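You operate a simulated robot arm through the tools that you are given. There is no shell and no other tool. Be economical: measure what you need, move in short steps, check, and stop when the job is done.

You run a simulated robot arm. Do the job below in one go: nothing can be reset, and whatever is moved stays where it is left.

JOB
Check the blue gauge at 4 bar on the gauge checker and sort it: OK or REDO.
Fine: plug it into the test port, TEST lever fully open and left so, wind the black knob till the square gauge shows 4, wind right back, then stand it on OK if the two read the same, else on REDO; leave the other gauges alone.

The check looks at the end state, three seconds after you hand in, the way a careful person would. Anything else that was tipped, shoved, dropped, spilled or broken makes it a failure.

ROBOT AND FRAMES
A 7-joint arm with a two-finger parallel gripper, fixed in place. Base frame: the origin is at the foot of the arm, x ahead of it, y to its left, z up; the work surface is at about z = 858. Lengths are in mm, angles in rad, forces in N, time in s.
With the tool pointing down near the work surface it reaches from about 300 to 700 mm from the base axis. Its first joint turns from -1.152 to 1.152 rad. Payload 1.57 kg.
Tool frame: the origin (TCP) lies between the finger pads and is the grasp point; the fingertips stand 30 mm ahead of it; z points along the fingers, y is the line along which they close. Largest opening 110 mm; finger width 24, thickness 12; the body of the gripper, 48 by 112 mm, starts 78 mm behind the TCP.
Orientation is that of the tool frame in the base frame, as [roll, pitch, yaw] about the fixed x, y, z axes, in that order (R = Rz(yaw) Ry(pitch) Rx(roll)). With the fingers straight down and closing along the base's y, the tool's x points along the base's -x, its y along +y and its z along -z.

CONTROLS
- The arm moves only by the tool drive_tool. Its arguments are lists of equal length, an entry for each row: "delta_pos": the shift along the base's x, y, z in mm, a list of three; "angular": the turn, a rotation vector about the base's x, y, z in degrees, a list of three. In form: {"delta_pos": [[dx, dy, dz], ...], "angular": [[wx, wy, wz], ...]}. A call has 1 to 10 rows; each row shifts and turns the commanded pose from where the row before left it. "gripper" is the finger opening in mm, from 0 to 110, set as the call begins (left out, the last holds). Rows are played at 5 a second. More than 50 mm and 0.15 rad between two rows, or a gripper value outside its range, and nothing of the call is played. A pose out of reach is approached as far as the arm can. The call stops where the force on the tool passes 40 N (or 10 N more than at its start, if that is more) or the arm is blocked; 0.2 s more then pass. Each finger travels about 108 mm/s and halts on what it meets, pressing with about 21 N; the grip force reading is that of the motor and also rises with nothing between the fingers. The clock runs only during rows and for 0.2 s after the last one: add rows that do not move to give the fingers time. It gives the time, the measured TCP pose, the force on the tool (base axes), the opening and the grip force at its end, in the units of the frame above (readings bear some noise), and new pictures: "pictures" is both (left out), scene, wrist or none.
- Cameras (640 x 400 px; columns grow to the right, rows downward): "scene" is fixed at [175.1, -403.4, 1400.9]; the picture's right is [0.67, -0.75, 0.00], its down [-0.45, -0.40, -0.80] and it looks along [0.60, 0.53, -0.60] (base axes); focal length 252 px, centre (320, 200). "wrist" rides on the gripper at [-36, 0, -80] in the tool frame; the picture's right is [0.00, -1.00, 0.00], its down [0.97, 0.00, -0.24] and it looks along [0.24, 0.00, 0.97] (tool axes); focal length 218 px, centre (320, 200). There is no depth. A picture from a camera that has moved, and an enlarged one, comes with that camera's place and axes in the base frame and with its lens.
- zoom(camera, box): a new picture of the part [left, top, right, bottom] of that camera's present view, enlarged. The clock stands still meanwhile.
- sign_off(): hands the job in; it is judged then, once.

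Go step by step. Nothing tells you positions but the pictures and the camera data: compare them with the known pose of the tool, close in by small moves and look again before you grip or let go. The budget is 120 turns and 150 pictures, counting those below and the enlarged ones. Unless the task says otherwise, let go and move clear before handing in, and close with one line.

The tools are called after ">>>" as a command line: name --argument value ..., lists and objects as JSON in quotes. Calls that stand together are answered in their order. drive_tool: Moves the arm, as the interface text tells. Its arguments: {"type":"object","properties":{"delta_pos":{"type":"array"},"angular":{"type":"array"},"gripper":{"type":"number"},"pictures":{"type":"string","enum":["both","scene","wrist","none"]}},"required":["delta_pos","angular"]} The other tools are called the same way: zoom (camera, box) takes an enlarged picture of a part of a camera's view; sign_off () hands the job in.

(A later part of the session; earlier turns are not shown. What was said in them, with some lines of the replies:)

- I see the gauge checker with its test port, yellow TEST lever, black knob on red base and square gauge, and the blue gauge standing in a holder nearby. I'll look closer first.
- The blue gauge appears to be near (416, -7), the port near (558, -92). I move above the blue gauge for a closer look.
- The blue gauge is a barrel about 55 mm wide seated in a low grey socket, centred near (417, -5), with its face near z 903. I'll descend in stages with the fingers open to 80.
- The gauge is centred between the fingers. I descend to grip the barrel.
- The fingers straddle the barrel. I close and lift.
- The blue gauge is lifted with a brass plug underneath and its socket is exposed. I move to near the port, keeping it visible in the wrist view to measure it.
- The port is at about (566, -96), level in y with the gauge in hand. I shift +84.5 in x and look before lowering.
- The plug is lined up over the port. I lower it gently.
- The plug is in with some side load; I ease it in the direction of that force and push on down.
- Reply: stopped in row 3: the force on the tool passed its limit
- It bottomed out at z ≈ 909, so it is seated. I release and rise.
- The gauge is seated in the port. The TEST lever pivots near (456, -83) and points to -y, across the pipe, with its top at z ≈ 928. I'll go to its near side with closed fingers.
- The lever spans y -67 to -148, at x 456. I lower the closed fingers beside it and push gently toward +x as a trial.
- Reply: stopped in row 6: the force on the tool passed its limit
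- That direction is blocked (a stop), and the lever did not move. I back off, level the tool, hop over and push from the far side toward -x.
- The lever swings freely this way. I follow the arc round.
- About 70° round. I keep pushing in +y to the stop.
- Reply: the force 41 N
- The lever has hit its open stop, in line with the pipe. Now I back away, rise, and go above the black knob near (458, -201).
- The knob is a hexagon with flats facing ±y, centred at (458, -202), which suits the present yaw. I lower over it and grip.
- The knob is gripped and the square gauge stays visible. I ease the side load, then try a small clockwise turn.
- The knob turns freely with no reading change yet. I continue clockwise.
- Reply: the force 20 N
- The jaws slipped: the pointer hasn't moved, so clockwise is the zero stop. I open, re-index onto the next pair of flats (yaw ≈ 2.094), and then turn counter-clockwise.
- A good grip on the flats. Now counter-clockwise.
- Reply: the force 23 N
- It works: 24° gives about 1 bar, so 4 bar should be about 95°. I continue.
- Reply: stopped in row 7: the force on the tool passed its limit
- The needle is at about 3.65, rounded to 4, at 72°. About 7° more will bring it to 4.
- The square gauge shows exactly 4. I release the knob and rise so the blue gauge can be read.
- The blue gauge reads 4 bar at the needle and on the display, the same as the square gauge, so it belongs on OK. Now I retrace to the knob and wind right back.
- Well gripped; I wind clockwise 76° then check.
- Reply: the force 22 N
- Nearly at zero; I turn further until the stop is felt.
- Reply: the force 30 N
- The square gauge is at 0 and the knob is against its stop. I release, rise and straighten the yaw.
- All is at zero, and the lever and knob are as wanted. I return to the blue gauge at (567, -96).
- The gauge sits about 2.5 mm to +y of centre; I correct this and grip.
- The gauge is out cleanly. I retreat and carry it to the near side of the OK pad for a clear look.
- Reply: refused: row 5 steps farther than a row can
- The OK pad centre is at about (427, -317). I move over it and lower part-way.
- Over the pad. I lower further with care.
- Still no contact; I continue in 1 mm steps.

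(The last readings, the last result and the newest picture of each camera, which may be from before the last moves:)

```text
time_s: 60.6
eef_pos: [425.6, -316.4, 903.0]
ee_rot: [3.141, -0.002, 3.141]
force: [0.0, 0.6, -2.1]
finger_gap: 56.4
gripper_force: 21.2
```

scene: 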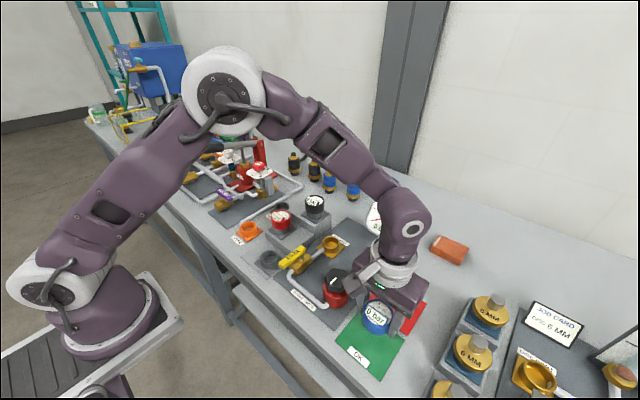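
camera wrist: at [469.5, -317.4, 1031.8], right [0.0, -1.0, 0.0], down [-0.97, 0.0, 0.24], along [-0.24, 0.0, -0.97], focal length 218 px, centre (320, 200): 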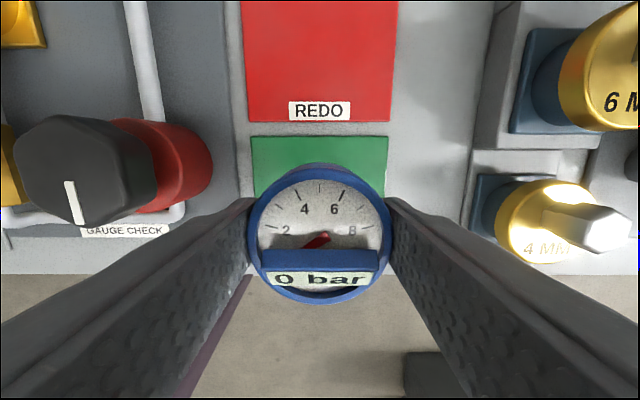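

>>> drive_tool --delta_pos '[[0, 0, -1], [0, 0, -1], [0, 0, -1], [0, 0, 0]]' --angular '[[0, 0, 0], [0, 0, 0], [0, 0, 0], [0, 0, 0]]' --pictures "none"

>>> zoom --camera "scene" --box '[350, 290, 420, 360]'

```text
time_s: 61.6
eef_pos: [428.0, -316.6, 900.8]
ee_rot: [3.139, 0.0, -3.141]
force: [-3.4, 3.5, 20.2]
finger_gap: 56.6
gripper_force: 20.4
```

```text
5.71 times, centred on (385, 325) of scene
camera zoom: at [174.7, -403.1, 1401.1], right [0.67, -0.75, 0.0], down [-0.45, -0.4, -0.8], along [0.6, 0.53, -0.6], focal length 1437 px, centre (-51, -514)
```

zoom: 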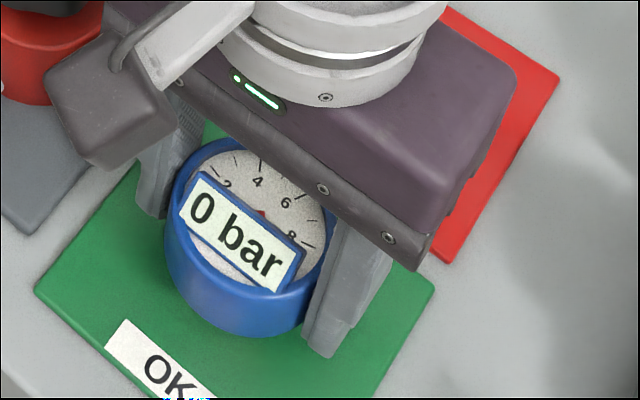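

Contact at 20 N: it stands on the pad. I relieve the load, release and rise.

>>> drive_tool --delta_pos '[[0, 0, 0.5], [0, 0, 0], [0, 0, 0]]' --angular '[[0, 0, 0], [0, 0, 0], [0, 0, 0]]' --gripper 76 --pictures "none"

>>> drive_tool --delta_pos '[[0, 0, 10], [0, 0, 25], [0, 0, 40], [0, 0, 40], [-40, 0, 0], [-40, 0, 20], [0, 0, 0]]' --angular '[[0, 0, 0], [0, 0, 0], [0, 0, 0], [0, 0, 0], [0, 0, 0], [0, 0, 0], [0, 0, 0]]'

>>> zoom --camera "scene" --box '[230, 180, 430, 390]'

```text
time_s: 62.4
eef_pos: [427.5, -317.4, 901.8]
ee_rot: [3.14, -0.001, -3.141]
force: [-0.9, 0.4, 0.8]
finger_gap: 75.9
gripper_force: 0.0
```

```text
time_s: 64.0
eef_pos: [345.7, -314.0, 1036.1]
ee_rot: [3.14, -0.003, -3.142]
force: [-0.5, 0.7, 0.0]
finger_gap: 75.9
gripper_force: 0.2
camera wrist: at [382.3, -314.0, 1116.7], right [0.0, -1.0, 0.0], down [-0.97, 0.0, 0.24], along [-0.24, 0.0, -0.97], focal length 218 px, centre (320, 200)
```

scene: 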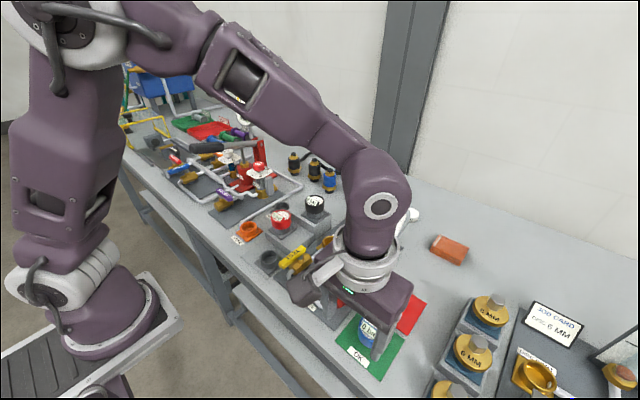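
wrist: 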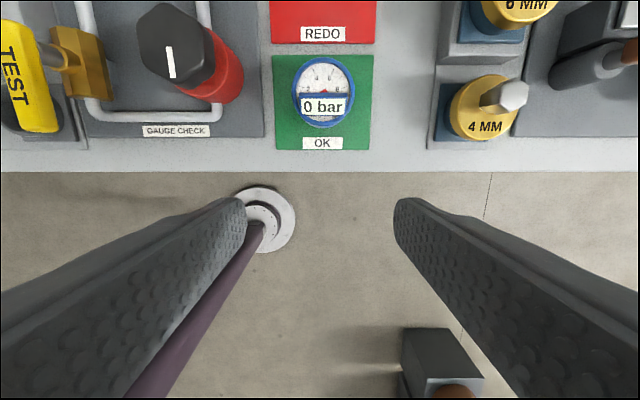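

```text
1.90 times, centred on (330, 285) of scene
camera zoom: at [175.0, -403.4, 1400.9], right [0.67, -0.75, 0.0], down [-0.45, -0.4, -0.8], along [0.6, 0.53, -0.6], focal length 479 px, centre (301, 38)
```

zoom: 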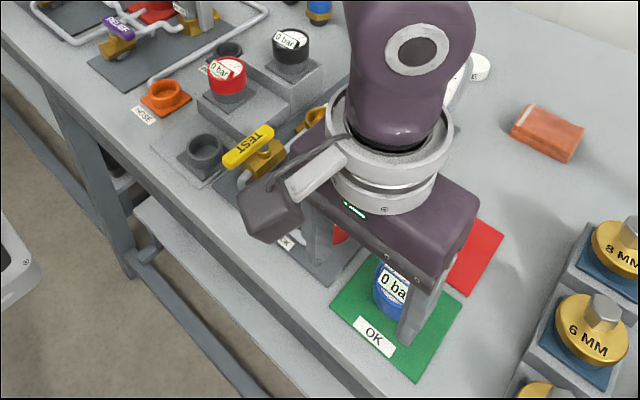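

The blue gauge stands upright in the middle of the OK pad, with the lever open, the knob wound back and the arm clear. I hand in.

>>> sign_off

```text
The job is handed in.
```

The blue gauge read 4 bar, the same as the square gauge, so it now stands on OK; the TEST lever is fully open and the black knob is wound right back.
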